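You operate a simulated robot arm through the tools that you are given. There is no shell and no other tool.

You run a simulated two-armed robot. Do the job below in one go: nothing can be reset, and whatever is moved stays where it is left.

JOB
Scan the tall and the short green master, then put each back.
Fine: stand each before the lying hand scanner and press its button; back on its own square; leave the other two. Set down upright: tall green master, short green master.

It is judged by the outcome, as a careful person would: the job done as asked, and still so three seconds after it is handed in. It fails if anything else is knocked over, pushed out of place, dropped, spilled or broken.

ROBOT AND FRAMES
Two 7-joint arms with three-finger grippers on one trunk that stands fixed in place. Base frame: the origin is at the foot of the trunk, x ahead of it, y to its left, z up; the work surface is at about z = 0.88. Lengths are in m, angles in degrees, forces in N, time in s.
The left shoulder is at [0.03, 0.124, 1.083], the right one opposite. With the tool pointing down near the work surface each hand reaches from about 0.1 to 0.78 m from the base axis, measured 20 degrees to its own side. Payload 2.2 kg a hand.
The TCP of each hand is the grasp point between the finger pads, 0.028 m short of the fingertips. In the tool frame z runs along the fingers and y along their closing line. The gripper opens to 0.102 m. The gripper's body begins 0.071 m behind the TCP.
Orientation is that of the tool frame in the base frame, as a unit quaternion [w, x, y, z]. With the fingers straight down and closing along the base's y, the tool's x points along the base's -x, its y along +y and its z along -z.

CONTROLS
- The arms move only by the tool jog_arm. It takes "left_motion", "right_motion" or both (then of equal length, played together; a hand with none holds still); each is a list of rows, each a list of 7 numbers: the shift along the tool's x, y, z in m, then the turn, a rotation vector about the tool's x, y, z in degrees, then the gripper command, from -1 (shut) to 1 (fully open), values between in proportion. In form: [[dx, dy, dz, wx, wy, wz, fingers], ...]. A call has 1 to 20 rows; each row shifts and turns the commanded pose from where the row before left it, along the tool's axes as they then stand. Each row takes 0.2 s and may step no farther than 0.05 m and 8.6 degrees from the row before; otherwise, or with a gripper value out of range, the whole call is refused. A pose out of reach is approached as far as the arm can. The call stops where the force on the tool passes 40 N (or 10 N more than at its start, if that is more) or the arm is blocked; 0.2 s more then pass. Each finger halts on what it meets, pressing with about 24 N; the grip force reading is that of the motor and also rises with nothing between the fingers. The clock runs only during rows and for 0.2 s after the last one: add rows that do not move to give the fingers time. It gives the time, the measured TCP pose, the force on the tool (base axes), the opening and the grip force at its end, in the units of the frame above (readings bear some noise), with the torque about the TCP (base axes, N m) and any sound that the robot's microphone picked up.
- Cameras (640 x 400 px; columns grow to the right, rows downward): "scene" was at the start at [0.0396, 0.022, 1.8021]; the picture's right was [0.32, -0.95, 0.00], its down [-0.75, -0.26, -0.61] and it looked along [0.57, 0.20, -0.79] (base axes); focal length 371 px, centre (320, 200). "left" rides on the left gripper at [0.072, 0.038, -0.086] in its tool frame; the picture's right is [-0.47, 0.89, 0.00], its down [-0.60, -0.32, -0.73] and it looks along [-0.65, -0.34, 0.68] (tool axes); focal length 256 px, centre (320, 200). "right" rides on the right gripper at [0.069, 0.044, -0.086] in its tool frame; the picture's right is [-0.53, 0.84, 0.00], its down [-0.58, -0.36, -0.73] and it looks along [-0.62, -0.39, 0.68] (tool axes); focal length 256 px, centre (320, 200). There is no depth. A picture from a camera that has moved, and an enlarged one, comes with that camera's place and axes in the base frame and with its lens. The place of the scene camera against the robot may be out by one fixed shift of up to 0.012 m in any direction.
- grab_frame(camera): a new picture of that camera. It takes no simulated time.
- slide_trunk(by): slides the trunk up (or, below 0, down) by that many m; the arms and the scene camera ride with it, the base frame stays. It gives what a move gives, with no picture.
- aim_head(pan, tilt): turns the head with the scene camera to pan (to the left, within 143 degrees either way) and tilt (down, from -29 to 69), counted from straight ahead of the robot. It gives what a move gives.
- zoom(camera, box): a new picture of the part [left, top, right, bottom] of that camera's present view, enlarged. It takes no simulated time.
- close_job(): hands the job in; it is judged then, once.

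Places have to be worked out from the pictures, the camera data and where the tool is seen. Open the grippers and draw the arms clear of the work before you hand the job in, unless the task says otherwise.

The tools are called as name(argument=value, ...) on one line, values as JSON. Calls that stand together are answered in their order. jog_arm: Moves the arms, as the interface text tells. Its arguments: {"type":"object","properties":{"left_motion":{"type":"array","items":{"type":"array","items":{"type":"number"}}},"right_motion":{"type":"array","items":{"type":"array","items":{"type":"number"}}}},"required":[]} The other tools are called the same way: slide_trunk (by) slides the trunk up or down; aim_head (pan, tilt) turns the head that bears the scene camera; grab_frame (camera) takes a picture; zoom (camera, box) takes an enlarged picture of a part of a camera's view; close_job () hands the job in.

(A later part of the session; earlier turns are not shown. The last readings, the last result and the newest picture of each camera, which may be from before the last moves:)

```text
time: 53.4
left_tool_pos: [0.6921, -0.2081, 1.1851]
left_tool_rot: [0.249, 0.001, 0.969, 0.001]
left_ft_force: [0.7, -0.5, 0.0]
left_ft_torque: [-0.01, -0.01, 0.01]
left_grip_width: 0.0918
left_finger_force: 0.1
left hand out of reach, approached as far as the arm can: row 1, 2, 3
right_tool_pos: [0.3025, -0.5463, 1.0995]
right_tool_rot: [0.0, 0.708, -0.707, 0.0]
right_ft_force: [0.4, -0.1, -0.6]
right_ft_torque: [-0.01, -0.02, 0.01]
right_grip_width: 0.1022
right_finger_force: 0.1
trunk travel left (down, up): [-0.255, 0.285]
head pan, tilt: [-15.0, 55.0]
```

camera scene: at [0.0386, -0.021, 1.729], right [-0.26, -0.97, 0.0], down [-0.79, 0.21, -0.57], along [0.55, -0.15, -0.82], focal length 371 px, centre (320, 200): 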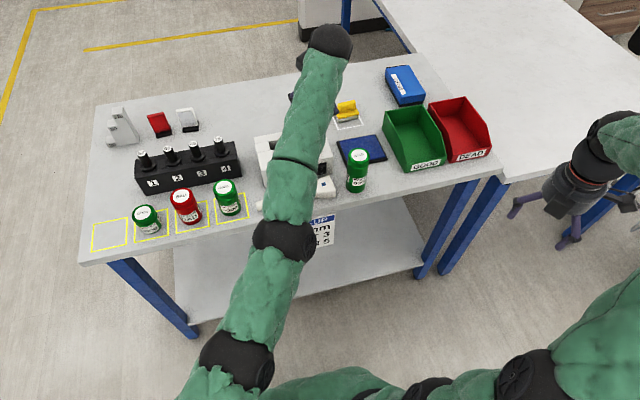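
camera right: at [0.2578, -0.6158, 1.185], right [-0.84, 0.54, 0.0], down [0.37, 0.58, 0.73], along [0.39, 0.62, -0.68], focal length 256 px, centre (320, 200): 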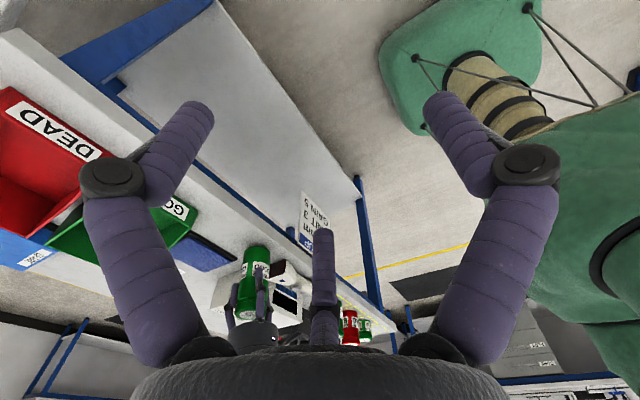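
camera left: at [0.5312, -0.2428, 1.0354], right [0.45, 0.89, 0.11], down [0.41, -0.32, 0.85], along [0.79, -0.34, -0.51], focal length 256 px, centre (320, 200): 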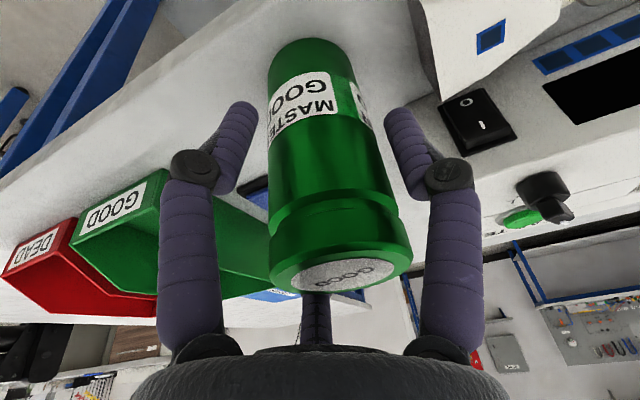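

Inward moves seem to push the elbow against its straight-arm limit. I stretch outward first, in free air above the table, to swing the elbow back over its maximum, and then retract.

jog_arm(left_motion=[[-0.0335, -0.016, 0.0014, 0, 0, 0, 0.8], [-0.0335, -0.016, 0.0014, 0, 0, 0, 0.8], [-0.0335, -0.016, 0.0014, 0, 0, 0, 0.8], [0, 0, 0, 0, 0, 0, 0.8]])

jog_arm(left_motion=[[0.0335, 0.016, -0.0014, 0, 0, 0, 0.8], [0.0335, 0.016, -0.0014, 0, 0, 0, 0.8], [0.0335, 0.016, -0.0014, 0, 0, 0, 0.8], [0.0335, 0.016, -0.0014, 0, 0, 0, 0.8], [0, 0, 0, 0, 0, 0, 0.8]])

grab_frame(camera="scene")

```text
time: 54.4
left_tool_pos: [0.7051, -0.2182, 1.1934]
left_tool_rot: [0.248, 0.001, 0.969, 0.001]
left_ft_force: [0.7, 0.2, 0.8]
left_ft_torque: [-0.02, 0.01, -0.02]
left_grip_width: 0.0915
left_finger_force: 0.0
left hand out of reach, approached as far as the arm can: row 1, 2, 3
right_tool_pos: [0.3006, -0.5479, 1.0981]
right_tool_rot: [0.0, 0.707, -0.707, 0.0]
right_ft_force: [0.2, 0.2, 0.0]
right_ft_torque: [-0.01, -0.02, -0.02]
right_grip_width: 0.1017
right_finger_force: 0.0
trunk travel left (down, up): [-0.255, 0.285]
head pan, tilt: [-15.0, 55.0]
```

```text
time: 55.6
left_tool_pos: [0.6872, -0.2195, 1.1746]
left_tool_rot: [0.249, 0.0, 0.969, 0.001]
left_ft_force: [-0.3, -0.1, 0.6]
left_ft_torque: [-0.02, -0.04, 0.02]
left_grip_width: 0.0917
left_finger_force: 0.0
left hand out of reach, approached as far as the arm can: row 1, 2, 3, 4
right_tool_pos: [0.3008, -0.5469, 1.0989]
right_tool_rot: [0.0, 0.707, -0.707, 0.001]
right_ft_force: [-0.4, -0.4, 0.4]
right_ft_torque: [-0.02, 0.0, -0.03]
right_grip_width: 0.1019
right_finger_force: 0.0
trunk travel left (down, up): [-0.255, 0.285]
head pan, tilt: [-15.0, 55.0]
```

```text
taken
camera scene: at [0.0387, -0.0211, 1.729], right [-0.26, -0.97, 0.0], down [-0.79, 0.21, -0.57], along [0.55, -0.15, -0.82], focal length 371 px, centre (320, 200)
```

scene: 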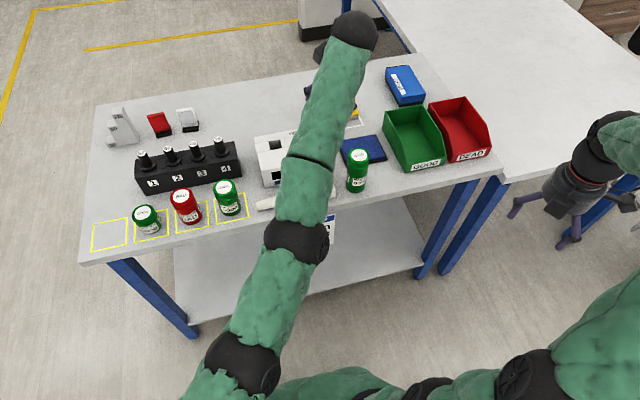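

The hand barely follows inward, so one wrist joint is probably at its limit with this yaw. I try turning the tool about the vertical to line it up with the forearm.

jog_arm(left_motion=[[0, 0, 0, 4.03, 0, 7.3, 0.8], [0, 0, 0, 4.03, 0, 7.3, 0.8], [0, 0, 0, 4.03, 0, 7.3, 0.8], [0, 0, 0, 0, 0, 0, 0.8]])

jog_arm(left_motion=[[0.015, 0, -0.015, 0, 0, 0, 0.8], [0.015, 0, -0.015, 0, 0, 0, 0.8], [0, 0, 0, 0, 0, 0, 0.8]])

```text
time: 56.6
left_tool_pos: [0.7003, -0.2298, 1.1813]
left_tool_rot: [0.242, 0.211, 0.945, -0.054]
left_ft_force: [-0.2, -0.6, 0.9]
left_ft_torque: [0.0, 0.01, -0.01]
left_grip_width: 0.092
left_finger_force: 0.0
left hand out of reach, approached as far as the arm can: row 1, 2, 3
right_tool_pos: [0.3002, -0.5469, 1.0986]
right_tool_rot: [0.0, -0.707, 0.707, 0.001]
right_ft_force: [-0.1, 0.4, 0.1]
right_ft_torque: [0.0, 0.03, 0.02]
right_grip_width: 0.102
right_finger_force: 0.1
trunk travel left (down, up): [-0.255, 0.285]
head pan, tilt: [-15.0, 55.0]
```

```text
time: 57.4
left_tool_pos: [0.6906, -0.2312, 1.2027]
left_tool_rot: [0.243, 0.21, 0.945, -0.053]
left_ft_force: [0.0, 0.7, 0.1]
left_ft_torque: [-0.02, 0.02, 0.05]
left_grip_width: 0.0919
left_finger_force: 0.0
left hand out of reach, approached as far as the arm can: row 1, 2
right_tool_pos: [0.3005, -0.5459, 1.0987]
right_tool_rot: [0.001, 0.707, -0.707, 0.0]
right_ft_force: [-0.1, -0.4, 0.3]
right_ft_torque: [-0.02, 0.01, 0.01]
right_grip_width: 0.1019
right_finger_force: 0.1
trunk travel left (down, up): [-0.255, 0.285]
head pan, tilt: [-15.0, 55.0]
```

The orientation follows exactly and only the radial distance sticks. I test very small steps inward, which is about tool +x here.

jog_arm(left_motion=[[0.004, 0, 0, 0, 0, 0, 0.8], [0.004, 0, 0, 0, 0, 0, 0.8], [0.004, 0, 0, 0, 0, 0, 0.8], [0.004, 0, 0, 0, 0, 0, 0.8], [0.004, 0, 0, 0, 0, 0, 0.8], [0.004, 0, 0, 0, 0, 0, 0.8], [0.004, 0, 0, 0, 0, 0, 0.8], [0.004, 0, 0, 0, 0, 0, 0.8], [0.004, 0, 0, 0, 0, 0, 0.8], [0.004, 0, 0, 0, 0, 0, 0.8], [0.004, 0, 0, 0, 0, 0, 0.8], [0.004, 0, 0, 0, 0, 0, 0.8]])

```text
time: 60.0
left_tool_pos: [0.6915, -0.2303, 1.2032]
left_tool_rot: [0.243, 0.21, 0.946, -0.052]
left_ft_force: [0.3, 1.2, -0.4]
left_ft_torque: [-0.03, 0.01, -0.02]
left_grip_width: 0.0918
left_finger_force: 0.1
left hand out of reach, approached as far as the arm can: row 1, 2, 3, 4, 5, 6, 7, 8, 9, 10, 11, 12
right_tool_pos: [0.3013, -0.5469, 1.0993]
right_tool_rot: [0.0, 0.707, -0.707, 0.0]
right_ft_force: [0.3, -0.5, -0.2]
right_ft_torque: [0.02, -0.03, -0.01]
right_grip_width: 0.102
right_finger_force: 0.0
trunk travel left (down, up): [-0.255, 0.285]
head pan, tilt: [-15.0, 55.0]
```

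Straight inward is fully blocked, but sideways moves slide. I slide the stretched arm leftward at z of about 1.2, above everything, toward its natural side, where it may bend again.

jog_arm(left_motion=[[0.0148, 0.0362, -0.0081, 0, 0, 0, 0.8], [0.0148, 0.0362, -0.0081, 0, 0, 0, 0.8], [0.0148, 0.0362, -0.0081, 0, 0, 0, 0.8], [0.0148, 0.0362, -0.0081, 0, 0, 0, 0.8], [0.0148, 0.0362, -0.0081, 0, 0, 0, 0.8], [0.0148, 0.0362, -0.0081, 0, 0, 0, 0.8], [0, 0, 0, 0, 0, 0, 0.8]])

grab_frame(camera="scene")

```text
time: 61.6
left_tool_pos: [0.7679, -0.0246, 1.2357]
left_tool_rot: [0.242, 0.21, 0.946, -0.053]
left_ft_force: [0.3, 0.3, -0.5]
left_ft_torque: [0.01, 0.01, 0.0]
left_grip_width: 0.0919
left_finger_force: 0.0
left hand out of reach, approached as far as the arm can: row 1, 2, 3, 4, 5, 6
right_tool_pos: [0.3014, -0.5482, 1.0989]
right_tool_rot: [0.001, -0.707, 0.707, 0.0]
right_ft_force: [-0.7, -0.4, -0.6]
right_ft_torque: [0.05, 0.0, -0.02]
right_grip_width: 0.1019
right_finger_force: 0.1
trunk travel left (down, up): [-0.255, 0.285]
head pan, tilt: [-15.0, 55.0]
```

```text
taken
camera scene: at [0.0386, -0.0221, 1.729], right [-0.26, -0.97, 0.0], down [-0.79, 0.21, -0.57], along [0.55, -0.15, -0.82], focal length 371 px, centre (320, 200)
```

scene: 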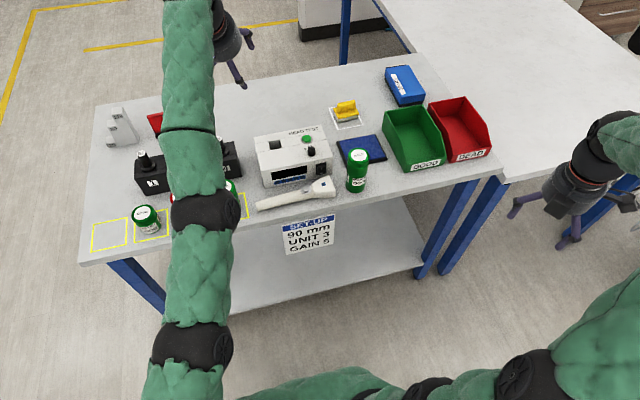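

The arm is now on its own side. I try retracting straight back along base -x here.

jog_arm(left_motion=[[0.0317, -0.0169, -0.0175, 0, 0, 0, 0.8], [0.0317, -0.0169, -0.0175, 0, 0, 0, 0.8], [0.0317, -0.0169, -0.0175, 0, 0, 0, 0.8], [0, 0, 0, 0, 0, 0, 0.8]])

grab_frame(camera="right")

```text
time: 62.6
left_tool_pos: [0.745, -0.0435, 1.2735]
left_tool_rot: [0.243, 0.21, 0.946, -0.053]
left_ft_force: [0.7, -0.4, -0.2]
left_ft_torque: [0.01, 0.01, -0.01]
left_grip_width: 0.0917
left_finger_force: 0.1
left hand out of reach, approached as far as the arm can: row 1, 2, 3
right_tool_pos: [0.3008, -0.5459, 1.0983]
right_tool_rot: [-0.001, -0.707, 0.708, 0.0]
right_ft_force: [-0.5, -0.2, 0.5]
right_ft_torque: [-0.01, 0.03, 0.06]
right_grip_width: 0.102
right_finger_force: 0.0
trunk travel left (down, up): [-0.255, 0.285]
head pan, tilt: [-15.0, 55.0]
```

```text
taken
camera right: at [0.2579, -0.6154, 1.1851], right [-0.84, 0.53, 0.0], down [0.37, 0.58, 0.73], along [0.39, 0.62, -0.68], focal length 256 px, centre (320, 200)
```

right: 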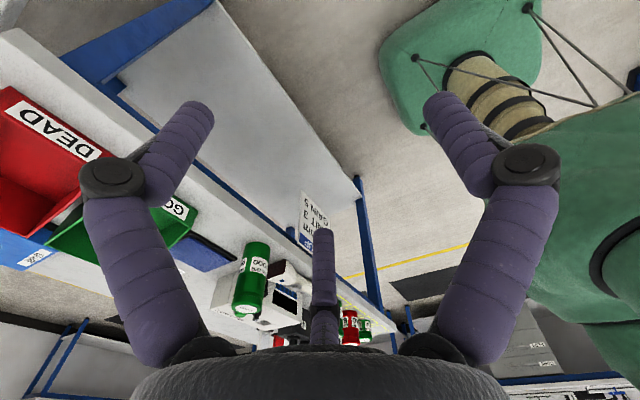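

It slid upward again. Bending the elbow should bring the forearm down, so I command down and inward together; there is ample height here.

jog_arm(left_motion=[[0.0351, -0.0085, 0.0262, 0, 0, 0, 0.8], [0.0351, -0.0085, 0.0262, 0, 0, 0, 0.8], [0.0351, -0.0085, 0.0262, 0, 0, 0, 0.8], [0, 0, 0, 0, 0, 0, 0.8]])

```text
time: 63.6
left_tool_pos: [0.7693, -0.073, 1.1899]
left_tool_rot: [0.243, 0.209, 0.946, -0.053]
left_ft_force: [-0.6, -0.1, 0.5]
left_ft_torque: [-0.03, -0.01, -0.01]
left_grip_width: 0.0918
left_finger_force: 0.1
left hand out of reach, approached as far as the arm can: row 1, 2, 3
right_tool_pos: [0.3001, -0.5471, 1.0993]
right_tool_rot: [0.0, -0.707, 0.708, 0.0]
right_ft_force: [0.7, 0.0, 0.6]
right_ft_torque: [-0.02, 0.0, -0.01]
right_grip_width: 0.102
right_finger_force: 0.1
trunk travel left (down, up): [-0.255, 0.285]
head pan, tilt: [-15.0, 55.0]
```

It is still stretched. I look at the arm's actual shape to understand which joint is stuck.

aim_head(pan=5, tilt=35)

grab_frame(camera="scene")

grab_frame(camera="left")

```text
time: 64.4
left_tool_pos: [0.7691, -0.0746, 1.1911]
left_tool_rot: [0.244, 0.21, 0.945, -0.053]
left_ft_force: [-0.8, 0.1, 0.0]
left_ft_torque: [-0.03, 0.0, -0.01]
left_grip_width: 0.0919
left_finger_force: 0.1
right_tool_pos: [0.3006, -0.5468, 1.0988]
right_tool_rot: [0.0, -0.707, 0.708, 0.0]
right_ft_force: [-0.1, -0.4, -0.1]
right_ft_torque: [0.01, 0.03, 0.02]
right_grip_width: 0.1022
right_finger_force: 0.1
trunk travel left (down, up): [-0.255, 0.285]
head pan, tilt: [5.0, 35.0]
```

```text
taken
camera scene: at [0.0566, 0.0052, 1.7572], right [0.09, -1.0, 0.0], down [-0.57, -0.05, -0.82], along [0.82, 0.07, -0.57], focal length 371 px, centre (320, 200)
```

scene: 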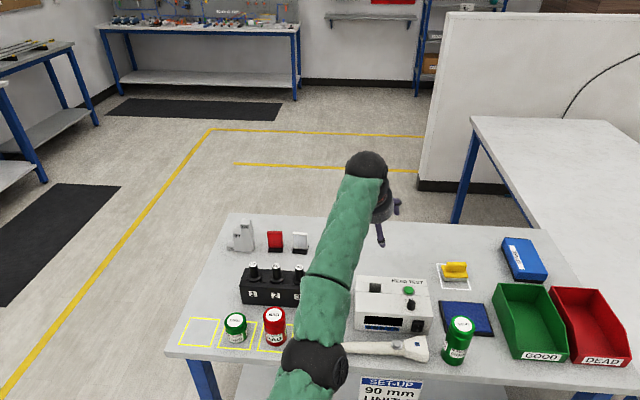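

```text
taken
camera left: at [0.692, 0.0041, 1.2317], right [0.74, 0.63, 0.22], down [0.03, -0.36, 0.93], along [0.67, -0.69, -0.29], focal length 256 px, centre (320, 200)
```

left: 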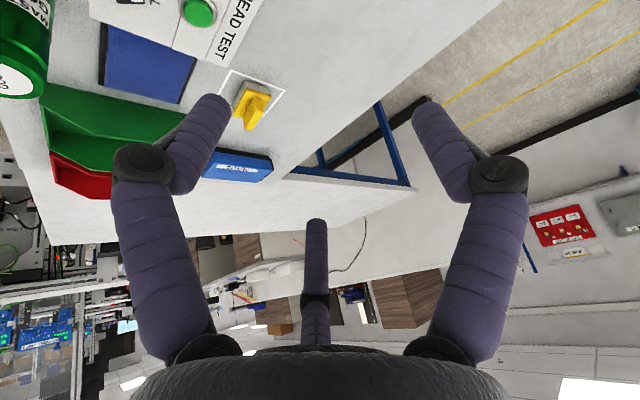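

The arm is almost exactly straight, with the hand bent about 92° from the forearm, so the wrist is likely at its bend limit and blocks an elbow-down bend. I tilt the hand well forward to free the wrist, then retract.

jog_arm(left_motion=[[0, 0, 0, 0, -8, 0, 0.8], [0, 0, 0, 0, -8, 0, 0.8], [0, 0, 0, 0, -8, 0, 0.8], [0, 0, 0, 0, -8, 0, 0.8], [0.0132, -0.0127, -0.0238, 0, 0, 0, 0.8], [0.0132, -0.0127, -0.0238, 0, 0, 0, 0.8], [0.0132, -0.0127, -0.0238, 0, 0, 0, 0.8], [0, 0, 0, 0, 0, 0, 0.8]])

grab_frame(camera="scene")

```text
time: 66.2
left_tool_pos: [0.858, -0.1282, 1.2387]
left_tool_rot: [0.493, 0.187, 0.842, -0.109]
left_ft_force: [0.2, 0.3, -0.1]
left_ft_torque: [0.05, 0.01, 0.0]
left_grip_width: 0.0919
left_finger_force: 0.1
left hand out of reach, approached as far as the arm can: row 1, 2, 3, 4, 5, 6, 7
right_tool_pos: [0.3016, -0.5472, 1.0995]
right_tool_rot: [0.0, -0.706, 0.708, 0.0]
right_ft_force: [0.6, 0.1, -0.4]
right_ft_torque: [0.0, 0.02, -0.02]
right_grip_width: 0.1019
right_finger_force: 0.0
trunk travel left (down, up): [-0.255, 0.285]
head pan, tilt: [5.0, 35.0]
```

```text
taken
camera scene: at [0.0572, 0.0056, 1.7572], right [0.09, -1.0, 0.0], down [-0.57, -0.05, -0.82], along [0.82, 0.07, -0.57], focal length 371 px, centre (320, 200)
```

scene: 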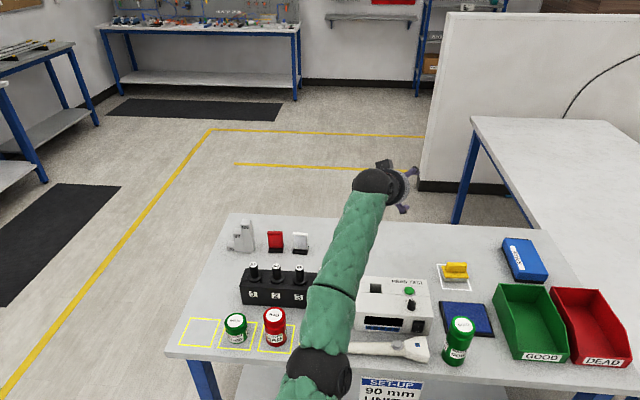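

The wrist was not the blocker. At the start the elbow bends the forearm toward -y, so sliding +y only straightens it. I swing the hand toward -y, high and clear of the objects and the right arm, to re-bend the elbow, and then pull in.

jog_arm(left_motion=[[-0.0083, -0.0362, 0.0147, 0, 0, 0, 0.8], [-0.0083, -0.0362, 0.0147, 0, 0, 0, 0.8], [-0.0083, -0.0362, 0.0147, 0, 0, 0, 0.8], [-0.0083, -0.0362, 0.0147, 0, 0, 0, 0.8], [0, 0, 0, 0, 0, 0, 0.8]])

grab_frame(camera="scene")

```text
time: 67.4
left_tool_pos: [0.8148, -0.2706, 1.2278]
left_tool_rot: [0.496, 0.187, 0.841, -0.11]
left_ft_force: [0.2, 0.0, -0.4]
left_ft_torque: [-0.01, 0.01, 0.03]
left_grip_width: 0.0921
left_finger_force: 0.0
left hand out of reach, approached as far as the arm can: row 2, 3, 4
right_tool_pos: [0.2999, -0.5458, 1.0994]
right_tool_rot: [0.0, 0.707, -0.707, 0.001]
right_ft_force: [0.0, -0.3, 0.5]
right_ft_torque: [0.0, 0.01, 0.04]
right_grip_width: 0.1021
right_finger_force: 0.1
trunk travel left (down, up): [-0.255, 0.285]
head pan, tilt: [5.0, 35.0]
```

```text
taken
camera scene: at [0.0562, 0.006, 1.7573], right [0.09, -1.0, 0.0], down [-0.57, -0.05, -0.82], along [0.82, 0.07, -0.57], focal length 371 px, centre (320, 200)
```

scene: 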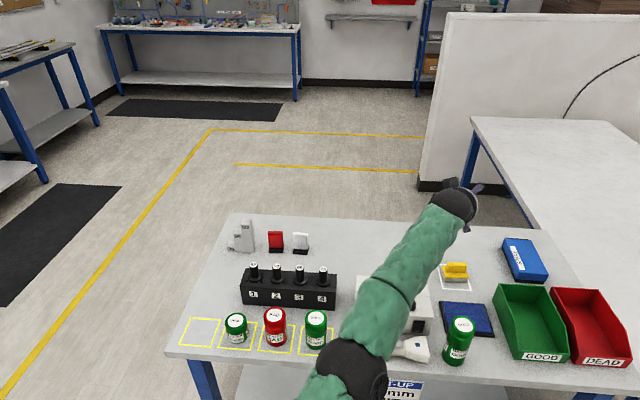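

It follows better this way. I continue toward -y and slightly inward on a chord.

jog_arm(left_motion=[[0.007, -0.0399, -0.0126, 0, 0, 0, 0.8], [0.007, -0.0399, -0.0126, 0, 0, 0, 0.8], [0.007, -0.0399, -0.0126, 0, 0, 0, 0.8], [0, 0, 0, 0, 0, 0, 0.8]])

grab_frame(camera="scene")

```text
time: 68.4
left_tool_pos: [0.7247, -0.3608, 1.2254]
left_tool_rot: [0.495, 0.187, 0.841, -0.11]
left_ft_force: [0.1, -0.1, 0.0]
left_ft_torque: [-0.03, 0.02, 0.03]
left_grip_width: 0.0916
left_finger_force: 0.0
right_tool_pos: [0.3008, -0.5467, 1.0992]
right_tool_rot: [0.001, 0.707, -0.707, 0.0]
right_ft_force: [0.3, 0.6, 0.3]
right_ft_torque: [-0.02, 0.02, -0.03]
right_grip_width: 0.1021
right_finger_force: 0.1
trunk travel left (down, up): [-0.255, 0.285]
head pan, tilt: [5.0, 35.0]
```

```text
taken
camera scene: at [0.0578, 0.0058, 1.7572], right [0.09, -1.0, 0.0], down [-0.57, -0.05, -0.82], along [0.82, 0.07, -0.57], focal length 371 px, centre (320, 200)
```

scene: 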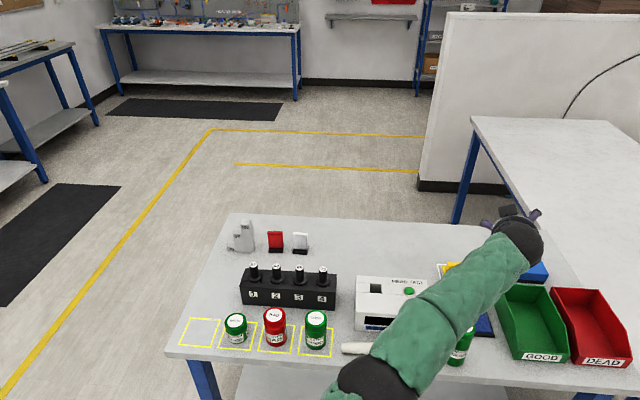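

No rows were flagged this time, so the elbow bends again. Now I pull inward.

jog_arm(left_motion=[[0.0174, 0.0054, -0.0311, 0, 0, 0, 0.8], [0.0174, 0.0054, -0.0311, 0, 0, 0, 0.8], [0.0174, 0.0054, -0.0311, 0, 0, 0, 0.8], [0.0174, 0.0054, -0.0311, 0, 0, 0, 0.8], [0, 0, 0, 0, 0, 0, 0.8]])

grab_frame(camera="scene")

```text
time: 69.6
left_tool_pos: [0.6042, -0.2837, 1.2242]
left_tool_rot: [0.494, 0.188, 0.842, -0.109]
left_ft_force: [0.2, -0.3, -0.3]
left_ft_torque: [-0.01, 0.02, -0.03]
left_grip_width: 0.092
left_finger_force: 0.0
right_tool_pos: [0.3004, -0.5463, 1.0982]
right_tool_rot: [0.0, -0.707, 0.707, 0.0]
right_ft_force: [0.8, 0.0, -1.8]
right_ft_torque: [0.0, -0.01, 0.01]
right_grip_width: 0.102
right_finger_force: 0.0
trunk travel left (down, up): [-0.255, 0.285]
head pan, tilt: [5.0, 35.0]
```

```text
taken
camera scene: at [0.0576, 0.0044, 1.7572], right [0.09, -1.0, 0.0], down [-0.57, -0.05, -0.82], along [0.82, 0.07, -0.57], focal length 371 px, centre (320, 200)
```

scene: 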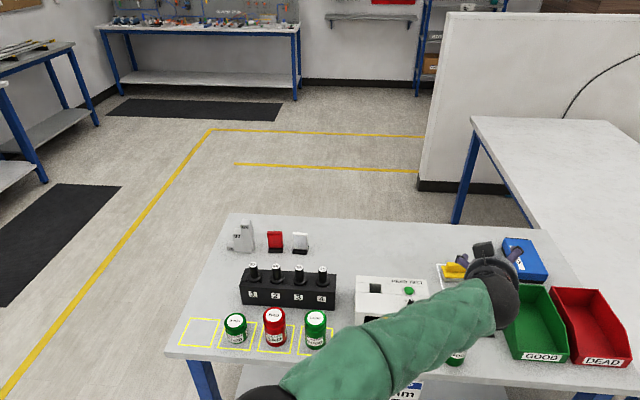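

The left arm is free again. I bring it back to its own side and restore the yaw and the 20° tilt.

jog_arm(left_motion=[[0.0149, 0.0299, -0.0265, 0, 0, 0, 0.8], [0.0149, 0.0299, -0.0265, 0, 0, 0, 0.8], [0.0149, 0.0299, -0.0265, 0, 0, 0, 0.8], [0.0149, 0.0299, -0.0265, 0, 0, 0, 0.8], [0.0149, 0.0299, -0.0265, 0, 0, 0, 0.8], [0.0149, 0.0299, -0.0265, 0, 0, 0, 0.8], [0.0149, 0.0299, -0.0265, 0, 0, 0, 0.8], [0.0149, 0.0299, -0.0265, 0, 0, 0, 0.8], [0, 0, 0, 0, 8.2, 0, 0.8], [0, 0, 0, 0, 8.2, 0, 0.8], [0, 0, 0, 0, 8.2, 0, 0.8], [0, 0, 0, 0, 8.2, 0, 0.8], [0, 0, 0, 0, 8.2, 0, 0.8], [0, 0, 0, -2.85, 0, -7.83, 0.8], [0, 0, 0, -2.85, 0, -7.83, 0.8], [0, 0, 0, -2.85, 0, -7.83, 0.8], [0, 0, 0, 0, 0, 0, 0.8]])

aim_head(pan=-5, tilt=50)

grab_frame(camera="scene")

```text
time: 73.2
left_tool_pos: [0.4852, 0.0379, 1.2234]
left_tool_rot: [0.173, -0.001, 0.985, 0.002]
left_ft_force: [0.1, 0.5, 0.3]
left_ft_torque: [0.0, 0.02, 0.0]
left_grip_width: 0.0918
left_finger_force: 0.1
right_tool_pos: [0.301, -0.5471, 1.099]
right_tool_rot: [0.0, 0.707, -0.707, 0.001]
right_ft_force: [-0.2, 1.6, 0.3]
right_ft_torque: [0.03, -0.01, -0.02]
right_grip_width: 0.102
right_finger_force: 0.1
trunk travel left (down, up): [-0.255, 0.285]
head pan, tilt: [5.0, 35.0]
```

```text
time: 74.0
left_tool_pos: [0.4856, 0.0384, 1.2253]
left_tool_rot: [0.172, 0.001, 0.985, 0.0]
left_ft_force: [-0.1, 0.4, 0.3]
left_ft_torque: [0.0, -0.05, 0.01]
left_grip_width: 0.0918
left_finger_force: 0.0
right_tool_pos: [0.3002, -0.547, 1.0981]
right_tool_rot: [0.0, -0.707, 0.707, 0.0]
right_ft_force: [-0.4, 0.5, 0.2]
right_ft_torque: [0.03, 0.05, 0.01]
right_grip_width: 0.1019
right_finger_force: 0.1
trunk travel left (down, up): [-0.255, 0.285]
head pan, tilt: [-5.0, 50.0]
```

```text
taken
camera scene: at [0.0456, -0.009, 1.7356], right [-0.09, -1.0, 0.0], down [-0.76, 0.07, -0.64], along [0.64, -0.06, -0.77], focal length 371 px, centre (320, 200)
```

scene: 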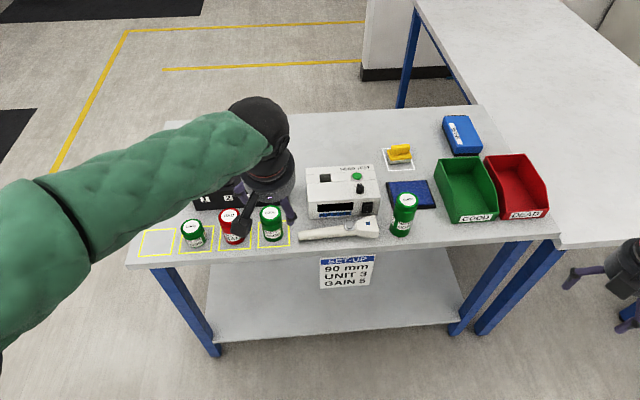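

The left arm is back in its natural posture and the tall master stands upright in front of the window. I park the left hand, and turn the right hand back to zero yaw with its fingers shut to press the button.

jog_arm(left_motion=[[0.0047, 0.036, -0.0017, 0, 0, 0, 0.8], [0.0047, 0.036, -0.0017, 0, 0, 0, 0.8], [0.0047, 0.036, -0.0017, 0, 0, 0, 0.8], [0.0047, 0.036, -0.0017, 0, 0, 0, 0.8], [0.0047, 0.036, -0.0017, 0, 0, 0, 0.8], [0.0047, 0.036, -0.0017, 0, 0, 0, 0.8], [0.0047, 0.036, -0.0017, 0, 0, 0, 0.8], [0.0047, 0.036, -0.0017, 0, 0, 0, 0.8], [0, 0, 0, 0, 0, 0, 0.8], [0, 0, 0, 0, 0, 0, 0.8], [0, 0, 0, 0, 0, 0, 0.8], [0, 0, 0, 0, 0, 0, 0.8]], right_motion=[[0, 0, -0.005, 0, 0, 8.2, -1], [0, 0, -0.005, 0, 0, 8.2, -1], [0, 0, -0.005, 0, 0, 8.2, -1], [0, 0, -0.005, 0, 0, 8.2, -1], [0, 0, -0.005, 0, 0, 8.2, -1], [0, 0, -0.005, 0, 0, 8.2, -1], [0, 0, -0.005, 0, 0, 8.2, -1], [0, 0, -0.005, 0, 0, 8.2, -1], [0, 0, 0, 0, 0, 8.2, -1], [0, 0, 0, 0, 0, 8.2, -1], [0, 0, 0, 0, 0, 8, -1], [0, 0, 0, 0, 0, 0, -1]])

jog_arm(right_motion=[[-0.0271, 0.0341, 0, 0, 0, 0, -1], [-0.0271, 0.0341, 0, 0, 0, 0, -1], [-0.0271, 0.0341, 0, 0, 0, 0, -1], [-0.0271, 0.0341, 0, 0, 0, 0, -1], [-0.0271, 0.0341, 0, 0, 0, 0, -1], [-0.0271, 0.0341, 0, 0, 0, 0, -1], [-0.0271, 0.0341, 0, 0, 0, 0, -1], [-0.0271, 0.0341, 0, 0, 0, 0, -1], [-0.0271, 0.0341, 0, 0, 0, 0, -1], [-0.0271, 0.0341, 0, 0, 0, 0, -1], [0, 0, 0, 0, 0, 0, -1]])

grab_frame(camera="right")

grab_frame(camera="scene")

```text
time: 76.6
left_tool_pos: [0.4438, 0.326, 1.2253]
left_tool_rot: [0.173, 0.0, 0.985, 0.002]
left_ft_force: [0.4, 0.1, -0.4]
left_ft_torque: [0.02, 0.01, -0.01]
left_grip_width: 0.0917
left_finger_force: 0.0
right_tool_pos: [0.3017, -0.5464, 1.138]
right_tool_rot: [0.0, 0.001, 1.0, 0.0]
right_ft_force: [0.2, 0.7, -0.3]
right_ft_torque: [-0.02, 0.02, 0.0]
right_grip_width: 0.0024
right_finger_force: 23.9
trunk travel left (down, up): [-0.255, 0.285]
head pan, tilt: [-5.0, 50.0]
```

```text
time: 79.0
left_tool_pos: [0.4436, 0.3248, 1.2257]
left_tool_rot: [0.174, 0.001, 0.985, 0.0]
left_ft_force: [1.3, -1.0, 0.1]
left_ft_torque: [0.01, 0.0, -0.01]
left_grip_width: 0.0919
left_finger_force: 0.0
right_tool_pos: [0.5703, -0.206, 1.1389]
right_tool_rot: [0.0, 0.001, 1.0, 0.0]
right_ft_force: [-0.6, -0.2, 0.2]
right_ft_torque: [0.05, 0.0, 0.0]
right_grip_width: 0.0022
right_finger_force: 24.2
trunk travel left (down, up): [-0.255, 0.285]
head pan, tilt: [-5.0, 50.0]
```

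```text
taken
camera right: at [0.5028, -0.1632, 1.2259], right [0.54, 0.84, 0.0], down [0.58, -0.37, 0.73], along [0.62, -0.39, -0.68], focal length 256 px, centre (320, 200)
```

right: 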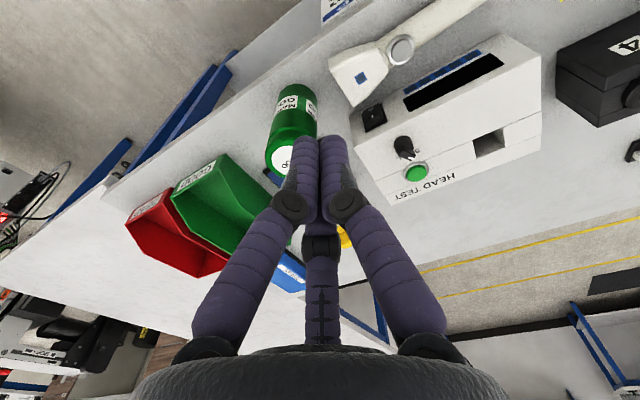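

```text
taken
camera scene: at [0.0447, -0.0097, 1.7356], right [-0.09, -1.0, 0.0], down [-0.76, 0.07, -0.64], along [0.64, -0.06, -0.77], focal length 371 px, centre (320, 200)
```

scene: 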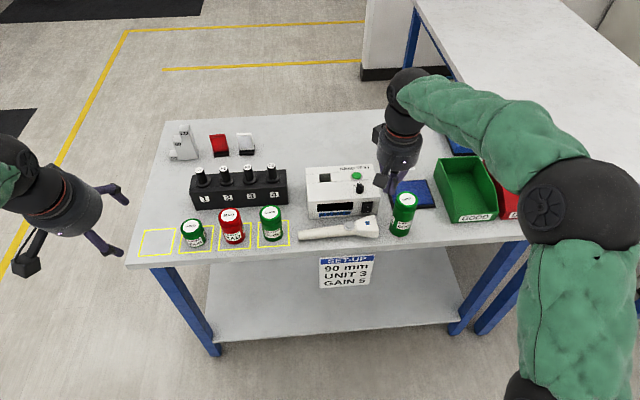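

I zoom to pin down the button and the can in front of the window.

zoom(camera="right", box=[250, 10, 450, 180])

zoom(camera="scene", box=[290, 170, 450, 270])

```text
2.35 times, centred on (350, 95) of right
camera zoom: at [0.5028, -0.1632, 1.2259], right [0.54, 0.84, 0.0], down [0.58, -0.37, 0.73], along [0.62, -0.39, -0.68], focal length 602 px, centre (249, 447)
```

zoom: 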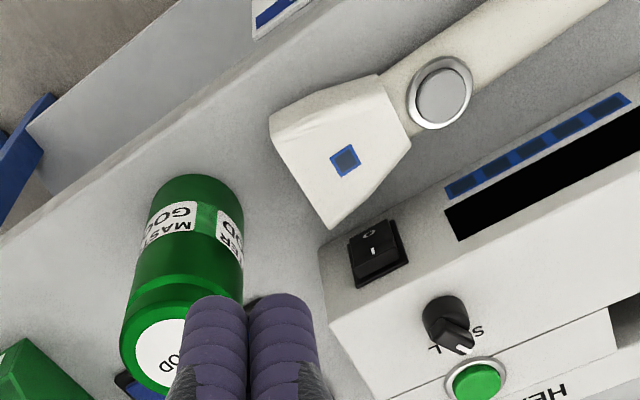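

```text
4.00 times, centred on (370, 220) of scene
camera zoom: at [0.0447, -0.0097, 1.7356], right [-0.09, -1.0, 0.0], down [-0.76, 0.07, -0.64], along [0.64, -0.06, -0.77], focal length 1483 px, centre (120, 120)
```

zoom: 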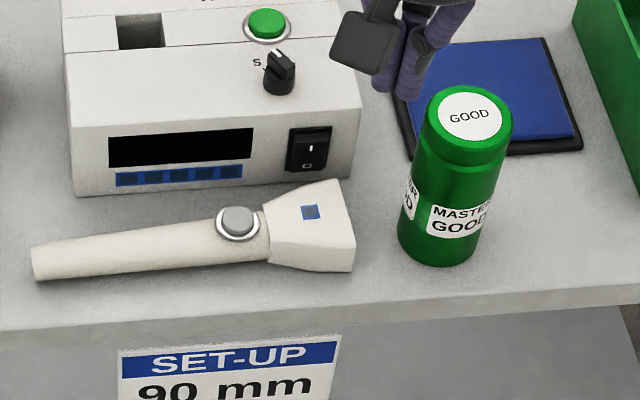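

The button is at about (0.625, -0.139), and the can lines up with the window. I move above the button and descend to about 3 cm over it.

jog_arm(right_motion=[[-0.0274, 0.0335, 0, 0, 0, 0, -1], [-0.0274, 0.0335, 0, 0, 0, 0, -1], [0, 0, 0.035, 0, 0, 0, -1], [0, 0, 0.035, 0, 0, 0, -1], [0, 0, 0.035, 0, 0, 0, -1], [0, 0, 0.035, 0, 0, 0, -1], [0, 0, 0.01, 0, 0, 0, -1], [0, 0, 0, 0, 0, 0, -1]])

zoom(camera="scene", box=[290, 170, 450, 270])

grab_frame(camera="right")

```text
time: 80.8
left_tool_pos: [0.443, 0.3243, 1.2245]
left_tool_rot: [0.172, 0.001, 0.985, 0.001]
left_ft_force: [0.2, 0.0, 0.6]
left_ft_torque: [-0.01, 0.01, -0.01]
left_grip_width: 0.0917
left_finger_force: 0.1
right_tool_pos: [0.626, -0.1403, 0.9874]
right_tool_rot: [0.0, 0.001, 1.0, 0.0]
right_ft_force: [0.4, 0.2, -0.5]
right_ft_torque: [-0.03, 0.01, -0.01]
right_grip_width: 0.0024
right_finger_force: 24.1
trunk travel left (down, up): [-0.255, 0.285]
head pan, tilt: [-5.0, 50.0]
```

```text
4.00 times, centred on (370, 220) of scene
camera zoom: at [0.0458, -0.0088, 1.7355], right [-0.09, -1.0, 0.0], down [-0.76, 0.07, -0.64], along [0.64, -0.06, -0.77], focal length 1483 px, centre (120, 120)
```

zoom: 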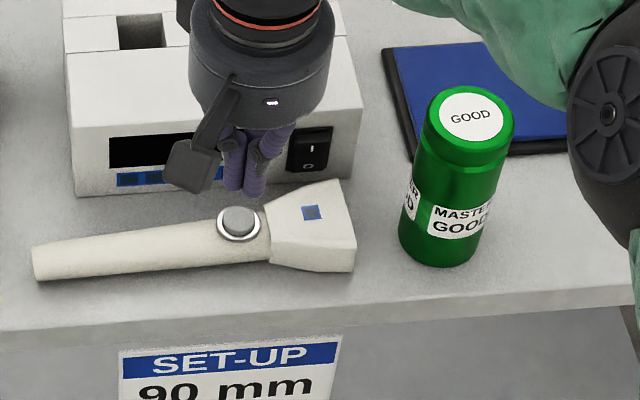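

```text
taken
camera right: at [0.5582, -0.0959, 1.0733], right [0.54, 0.84, 0.0], down [0.58, -0.36, 0.73], along [0.62, -0.39, -0.68], focal length 256 px, centre (320, 200)
```

right: 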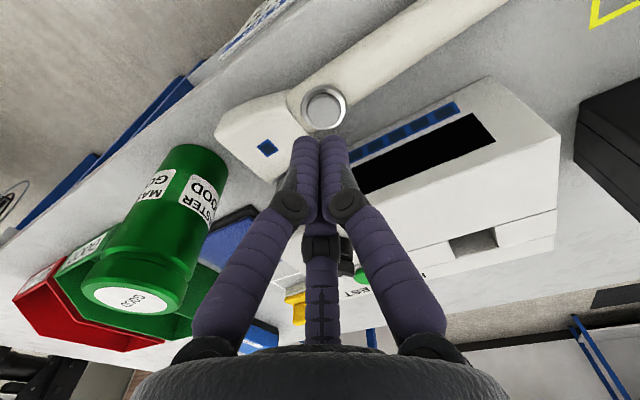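

I'm nearly over it and shift 3.5 mm in y. I descend slowly, watching for contact force and sound.

jog_arm(right_motion=[[0, 0.0035, 0.008, 0, 0, 0, -1], [0, 0, 0.008, 0, 0, 0, -1], [0, 0, 0.004, 0, 0, 0, -1], [0, 0, 0.003, 0, 0, 0, -1], [0, 0, 0.003, 0, 0, 0, -1]])

zoom(camera="right", box=[240, 60, 400, 190])

```text
time: 82.0
left_tool_pos: [0.4436, 0.3251, 1.2246]
left_tool_rot: [0.173, 0.001, 0.985, 0.001]
left_ft_force: [0.0, -0.4, 0.4]
left_ft_torque: [0.04, 0.01, 0.0]
left_grip_width: 0.092
left_finger_force: 0.1
right_tool_pos: [0.6268, -0.1344, 0.9607]
right_tool_rot: [0.0, 0.0, 1.0, 0.0]
right_ft_force: [0.0, 0.4, 0.7]
right_ft_torque: [-0.03, 0.01, 0.05]
right_grip_width: 0.0019
right_finger_force: 24.6
trunk travel left (down, up): [-0.255, 0.285]
head pan, tilt: [-5.0, 50.0]
```

```text
3.08 times, centred on (320, 125) of right
camera zoom: at [0.5578, -0.0915, 1.0486], right [0.54, 0.84, 0.0], down [0.58, -0.36, 0.73], along [0.62, -0.39, -0.68], focal length 788 px, centre (320, 431)
```

zoom: 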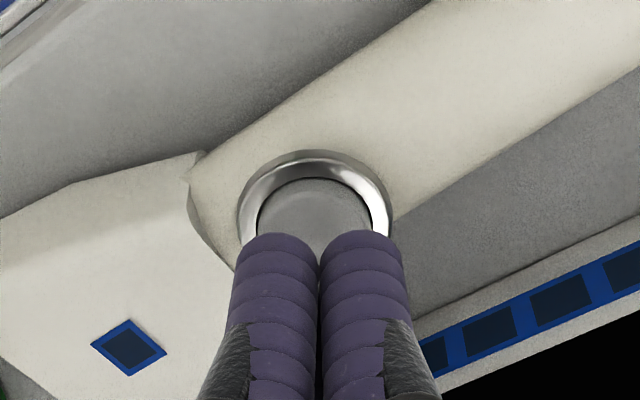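

It is well aligned. I continue down in 2 mm rows until contact.

jog_arm(right_motion=[[0, 0, 0.002, 0, 0, 0, -1], [0, 0, 0.002, 0, 0, 0, -1], [0, 0, 0.002, 0, 0, 0, -1], [0, 0, 0.002, 0, 0, 0, -1]])

```text
time: 83.0
left_tool_pos: [0.4439, 0.3255, 1.2241]
left_tool_rot: [0.173, 0.0, 0.985, 0.001]
left_ft_force: [0.4, -0.8, 0.1]
left_ft_torque: [0.02, 0.0, 0.02]
left_grip_width: 0.092
left_finger_force: 0.1
right_tool_pos: [0.6256, -0.136, 0.956]
right_tool_rot: [0.0, 0.0, 1.0, 0.0]
right_ft_force: [-0.1, 0.1, 0.8]
right_ft_torque: [0.04, -0.01, 0.03]
right_grip_width: 0.0024
right_finger_force: 24.1
trunk travel left (down, up): [-0.255, 0.285]
head pan, tilt: [-5.0, 50.0]
```

jog_arm(right_motion=[[0, 0, 0.002, 0, 0, 0, -1], [0, 0, 0.002, 0, 0, 0, -1], [0, 0, 0.002, 0, 0, 0, -1]])

```text
time: 83.8
left_tool_pos: [0.4433, 0.3253, 1.2249]
left_tool_rot: [0.174, 0.001, 0.985, 0.001]
left_ft_force: [-0.7, -0.4, 0.2]
left_ft_torque: [-0.01, 0.01, 0.01]
left_grip_width: 0.0918
left_finger_force: 0.1
right_tool_pos: [0.6272, -0.1358, 0.9481]
right_tool_rot: [0.0, -0.001, 1.0, 0.0]
right_ft_force: [0.5, -0.7, 0.2]
right_ft_torque: [-0.01, 0.02, -0.01]
right_grip_width: 0.0022
right_finger_force: 24.2
trunk travel left (down, up): [-0.255, 0.285]
head pan, tilt: [-5.0, 50.0]
```

There is no contact yet with the fingertips at about z = 0.920. I continue in the same small steps.

jog_arm(right_motion=[[0, 0, 0.002, 0, 0, 0, -1], [0, 0, 0.002, 0, 0, 0, -1], [0, 0, 0.002, 0, 0, 0, -1]])

zoom(camera="right", box=[240, 60, 400, 190])

```text
time: 84.6
left_tool_pos: [0.4444, 0.3257, 1.2243]
left_tool_rot: [0.173, 0.0, 0.985, 0.001]
left_ft_force: [1.5, 0.1, 0.6]
left_ft_torque: [0.0, 0.0, -0.01]
left_grip_width: 0.0919
left_finger_force: 0.1
right_tool_pos: [0.6267, -0.1348, 0.9427]
right_tool_rot: [0.001, 0.001, 1.0, -0.001]
right_ft_force: [0.1, 1.1, 0.6]
right_ft_torque: [-0.03, -0.03, 0.03]
right_grip_width: 0.0023
right_finger_force: 23.5
trunk travel left (down, up): [-0.255, 0.285]
head pan, tilt: [-5.0, 50.0]
heard: click
```

```text
3.08 times, centred on (320, 125) of right
camera zoom: at [0.5581, -0.0916, 1.0293], right [0.54, 0.84, 0.0], down [0.58, -0.36, 0.73], along [0.62, -0.39, -0.68], focal length 788 px, centre (320, 431)
```

zoom: 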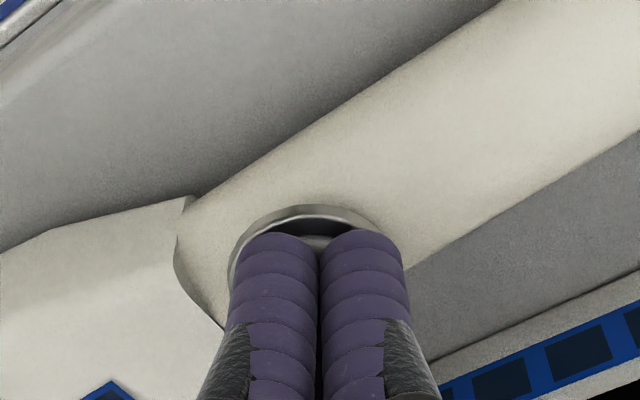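

I heard a click at fingertip z of about 0.915. I hold a moment to listen for a read beep and look at the scanner for any indication.

jog_arm(right_motion=[[0, 0, 0.001, 0, 0, 0, -1], [0, 0, 0, 0, 0, 0, -1], [0, 0, 0, 0, 0, 0, -1]])

zoom(camera="scene", box=[290, 170, 450, 270])

```text
time: 85.4
left_tool_pos: [0.4434, 0.3256, 1.2237]
left_tool_rot: [0.173, 0.001, 0.985, 0.0]
left_ft_force: [0.1, 0.3, 0.4]
left_ft_torque: [0.01, 0.01, 0.01]
left_grip_width: 0.0917
left_finger_force: 0.1
right_tool_pos: [0.6257, -0.1353, 0.9415]
right_tool_rot: [0.0, 0.001, 1.0, 0.0]
right_ft_force: [0.2, -1.1, 3.4]
right_ft_torque: [-0.05, -0.02, -0.03]
right_grip_width: 0.0023
right_finger_force: 23.5
trunk travel left (down, up): [-0.255, 0.285]
head pan, tilt: [-5.0, 50.0]
```

```text
4.00 times, centred on (370, 220) of scene
camera zoom: at [0.0455, -0.009, 1.7355], right [-0.09, -1.0, 0.0], down [-0.76, 0.07, -0.64], along [0.64, -0.06, -0.77], focal length 1483 px, centre (120, 120)
```

zoom: 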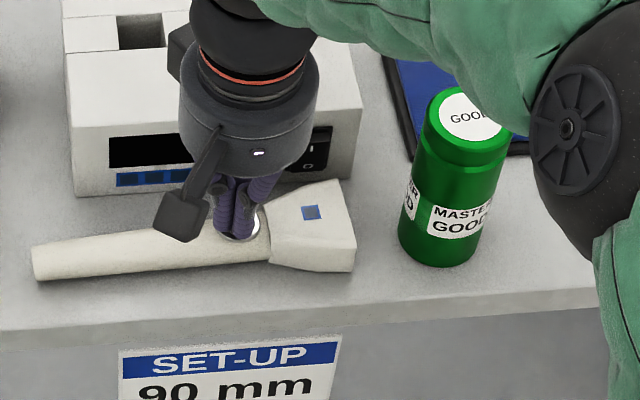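

zoom(camera="scene", box=[345, 200, 395, 245])

zoom(camera="right", box=[100, 60, 340, 210])

```text
8.89 times, centred on (370, 222) of scene
camera zoom: at [0.0455, -0.009, 1.7355], right [-0.09, -1.0, 0.0], down [-0.76, 0.07, -0.64], along [0.64, -0.06, -0.77], focal length 3295 px, centre (-124, 0)
```

zoom: 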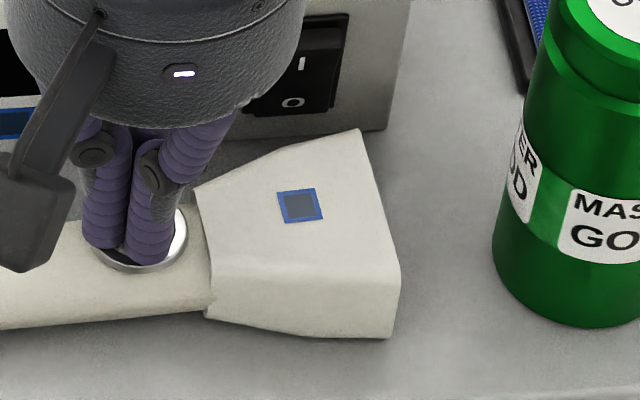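

```text
2.67 times, centred on (220, 135) of right
camera zoom: at [0.558, -0.0916, 1.0285], right [0.54, 0.84, 0.0], down [0.58, -0.37, 0.73], along [0.62, -0.39, -0.68], focal length 683 px, centre (587, 373)
```

zoom: 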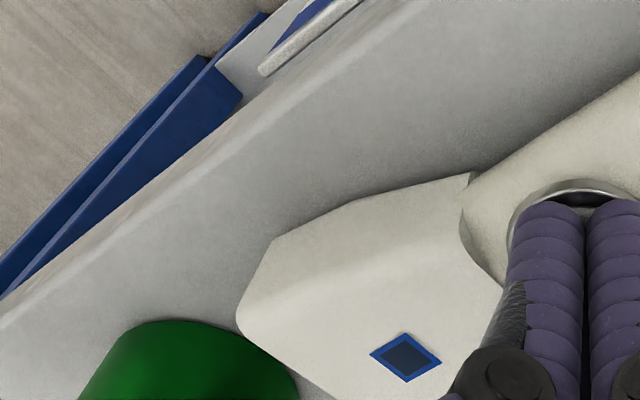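

There is no light or beep yet, only the button's click. I release the button gently and listen.

jog_arm(right_motion=[[0, 0, -0.004, 0, 0, 0, -1], [0, 0, -0.01, 0, 0, 0, -1], [0, 0, -0.02, 0, 0, 0, -1], [0, 0, -0.02, 0, 0, 0, -1]])

zoom(camera="scene", box=[290, 170, 450, 270])

grab_frame(camera="right")

```text
time: 86.4
left_tool_pos: [0.4433, 0.3243, 1.2254]
left_tool_rot: [0.173, 0.001, 0.985, 0.001]
left_ft_force: [-0.6, 0.2, -0.1]
left_ft_torque: [0.01, -0.02, 0.0]
left_grip_width: 0.0918
left_finger_force: 0.0
right_tool_pos: [0.6269, -0.1358, 0.9962]
right_tool_rot: [0.0, -0.001, 1.0, 0.0]
right_ft_force: [0.6, -0.1, -0.1]
right_ft_torque: [-0.02, 0.01, -0.02]
right_grip_width: 0.002
right_finger_force: 23.8
trunk travel left (down, up): [-0.255, 0.285]
head pan, tilt: [-5.0, 50.0]
```

```text
4.00 times, centred on (370, 220) of scene
camera zoom: at [0.0454, -0.0088, 1.7355], right [-0.09, -1.0, 0.0], down [-0.76, 0.07, -0.64], along [0.64, -0.06, -0.77], focal length 1483 px, centre (120, 120)
```

zoom: 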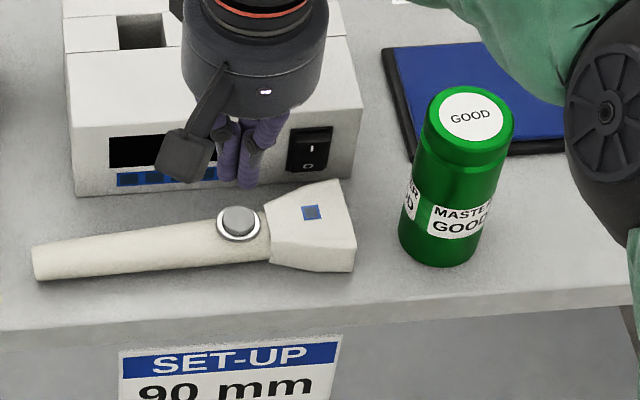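

```text
taken
camera right: at [0.5584, -0.0915, 1.0829], right [0.53, 0.85, 0.0], down [0.58, -0.36, 0.73], along [0.62, -0.39, -0.68], focal length 256 px, centre (320, 200)
```

right: 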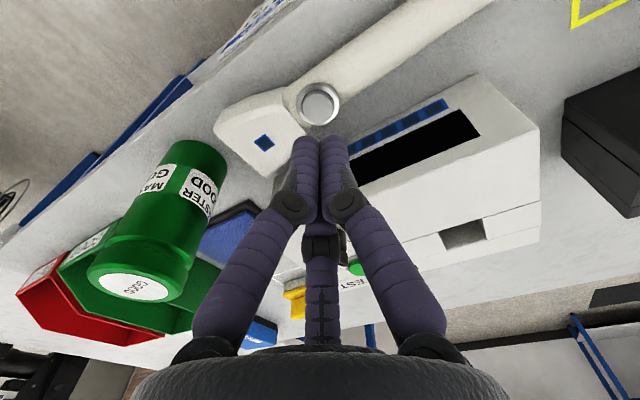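

There was no read signal. The card says 90 mm and the can stands only about 40 mm away, so the right hand, which reaches here easily and vertically, will shift it out to 90 mm. I rise and move above the can.

jog_arm(right_motion=[[0, 0, -0.04, 0, 0, 0, -1], [0, 0, -0.04, 0, 0, 0, -1], [0, 0, -0.04, 0, 0, 0, -1], [0.005, -0.03, 0, 0, 0, 0, 0.8], [0.005, -0.03, 0, 0, 0, 0, 0.8], [0.005, -0.03, 0, 0, 0, 0, 0.8], [0.005, -0.03, 0, 0, 0, 0, 0.8], [0, 0, 0, 0, 0, 0, 0.8]])

grab_frame(camera="right")

zoom(camera="scene", box=[330, 120, 490, 250])

```text
time: 88.2
left_tool_pos: [0.4443, 0.3258, 1.2249]
left_tool_rot: [0.173, 0.001, 0.985, 0.0]
left_ft_force: [0.3, 0.4, -0.2]
left_ft_torque: [-0.01, 0.01, 0.02]
left_grip_width: 0.0918
left_finger_force: 0.1
right_tool_pos: [0.6079, -0.2553, 1.1146]
right_tool_rot: [-0.001, 0.0, 1.0, 0.0]
right_ft_force: [-0.8, 0.4, 0.8]
right_ft_torque: [-0.04, -0.02, 0.0]
right_grip_width: 0.0917
right_finger_force: 0.1
trunk travel left (down, up): [-0.255, 0.285]
head pan, tilt: [-5.0, 50.0]
```

```text
taken
camera right: at [0.5386, -0.211, 1.2009], right [0.53, 0.85, 0.0], down [0.58, -0.36, 0.73], along [0.62, -0.39, -0.68], focal length 256 px, centre (320, 200)
```

right: 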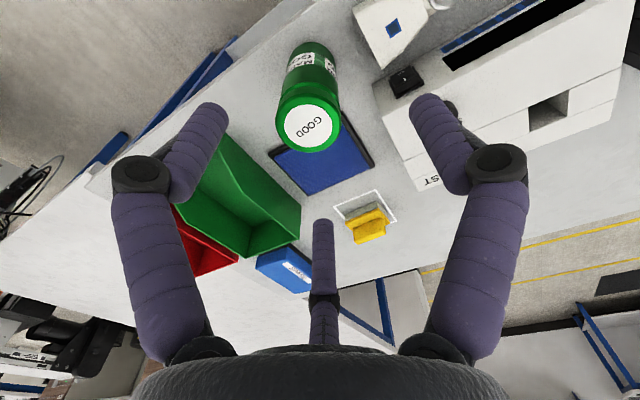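

```text
3.08 times, centred on (410, 185) of scene
camera zoom: at [0.046, -0.0082, 1.7355], right [-0.09, -1.0, 0.0], down [-0.76, 0.07, -0.64], along [0.64, -0.06, -0.77], focal length 1140 px, centre (43, 246)
```

zoom: 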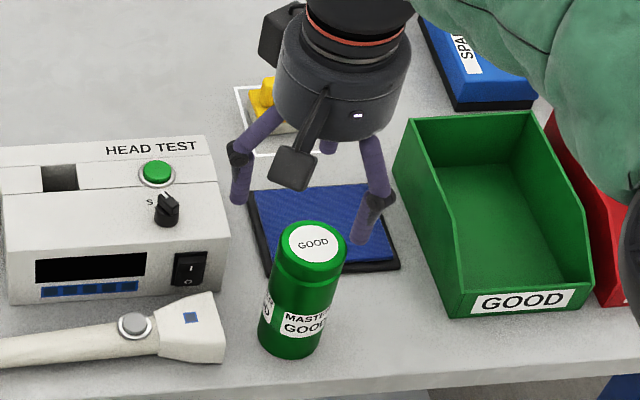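

The can's axis is at about (0.630, -0.280). I centre above it and come half way down for a check.

jog_arm(right_motion=[[-0.011, -0.0125, 0, 0, 0, 0, 0.8], [-0.011, -0.0125, 0, 0, 0, 0, 0.8], [0, 0, 0.03, 0, 0, 0, 0.8], [0, 0, 0.03, 0, 0, 0, 0.8], [0, 0, 0, 0, 0, 0, 0.8]])

grab_frame(camera="right")

```text
time: 89.4
left_tool_pos: [0.4438, 0.3247, 1.2239]
left_tool_rot: [0.173, 0.001, 0.985, 0.001]
left_ft_force: [0.3, 0.2, 0.4]
left_ft_torque: [-0.02, 0.02, 0.03]
left_grip_width: 0.0916
left_finger_force: 0.1
right_tool_pos: [0.6285, -0.2801, 1.0567]
right_tool_rot: [0.0, 0.001, 1.0, -0.001]
right_ft_force: [-0.5, -0.4, 0.3]
right_ft_torque: [-0.01, -0.04, -0.02]
right_grip_width: 0.0918
right_finger_force: 0.0
trunk travel left (down, up): [-0.255, 0.285]
head pan, tilt: [-5.0, 50.0]
```

```text
taken
camera right: at [0.5607, -0.2355, 1.142], right [0.54, 0.84, 0.0], down [0.58, -0.36, 0.73], along [0.62, -0.39, -0.68], focal length 256 px, centre (320, 200)
```

right: 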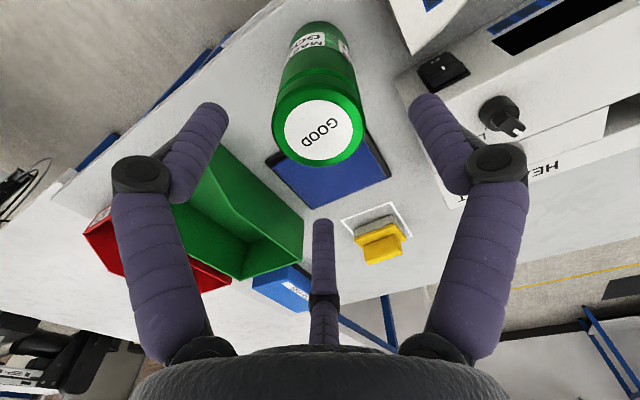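

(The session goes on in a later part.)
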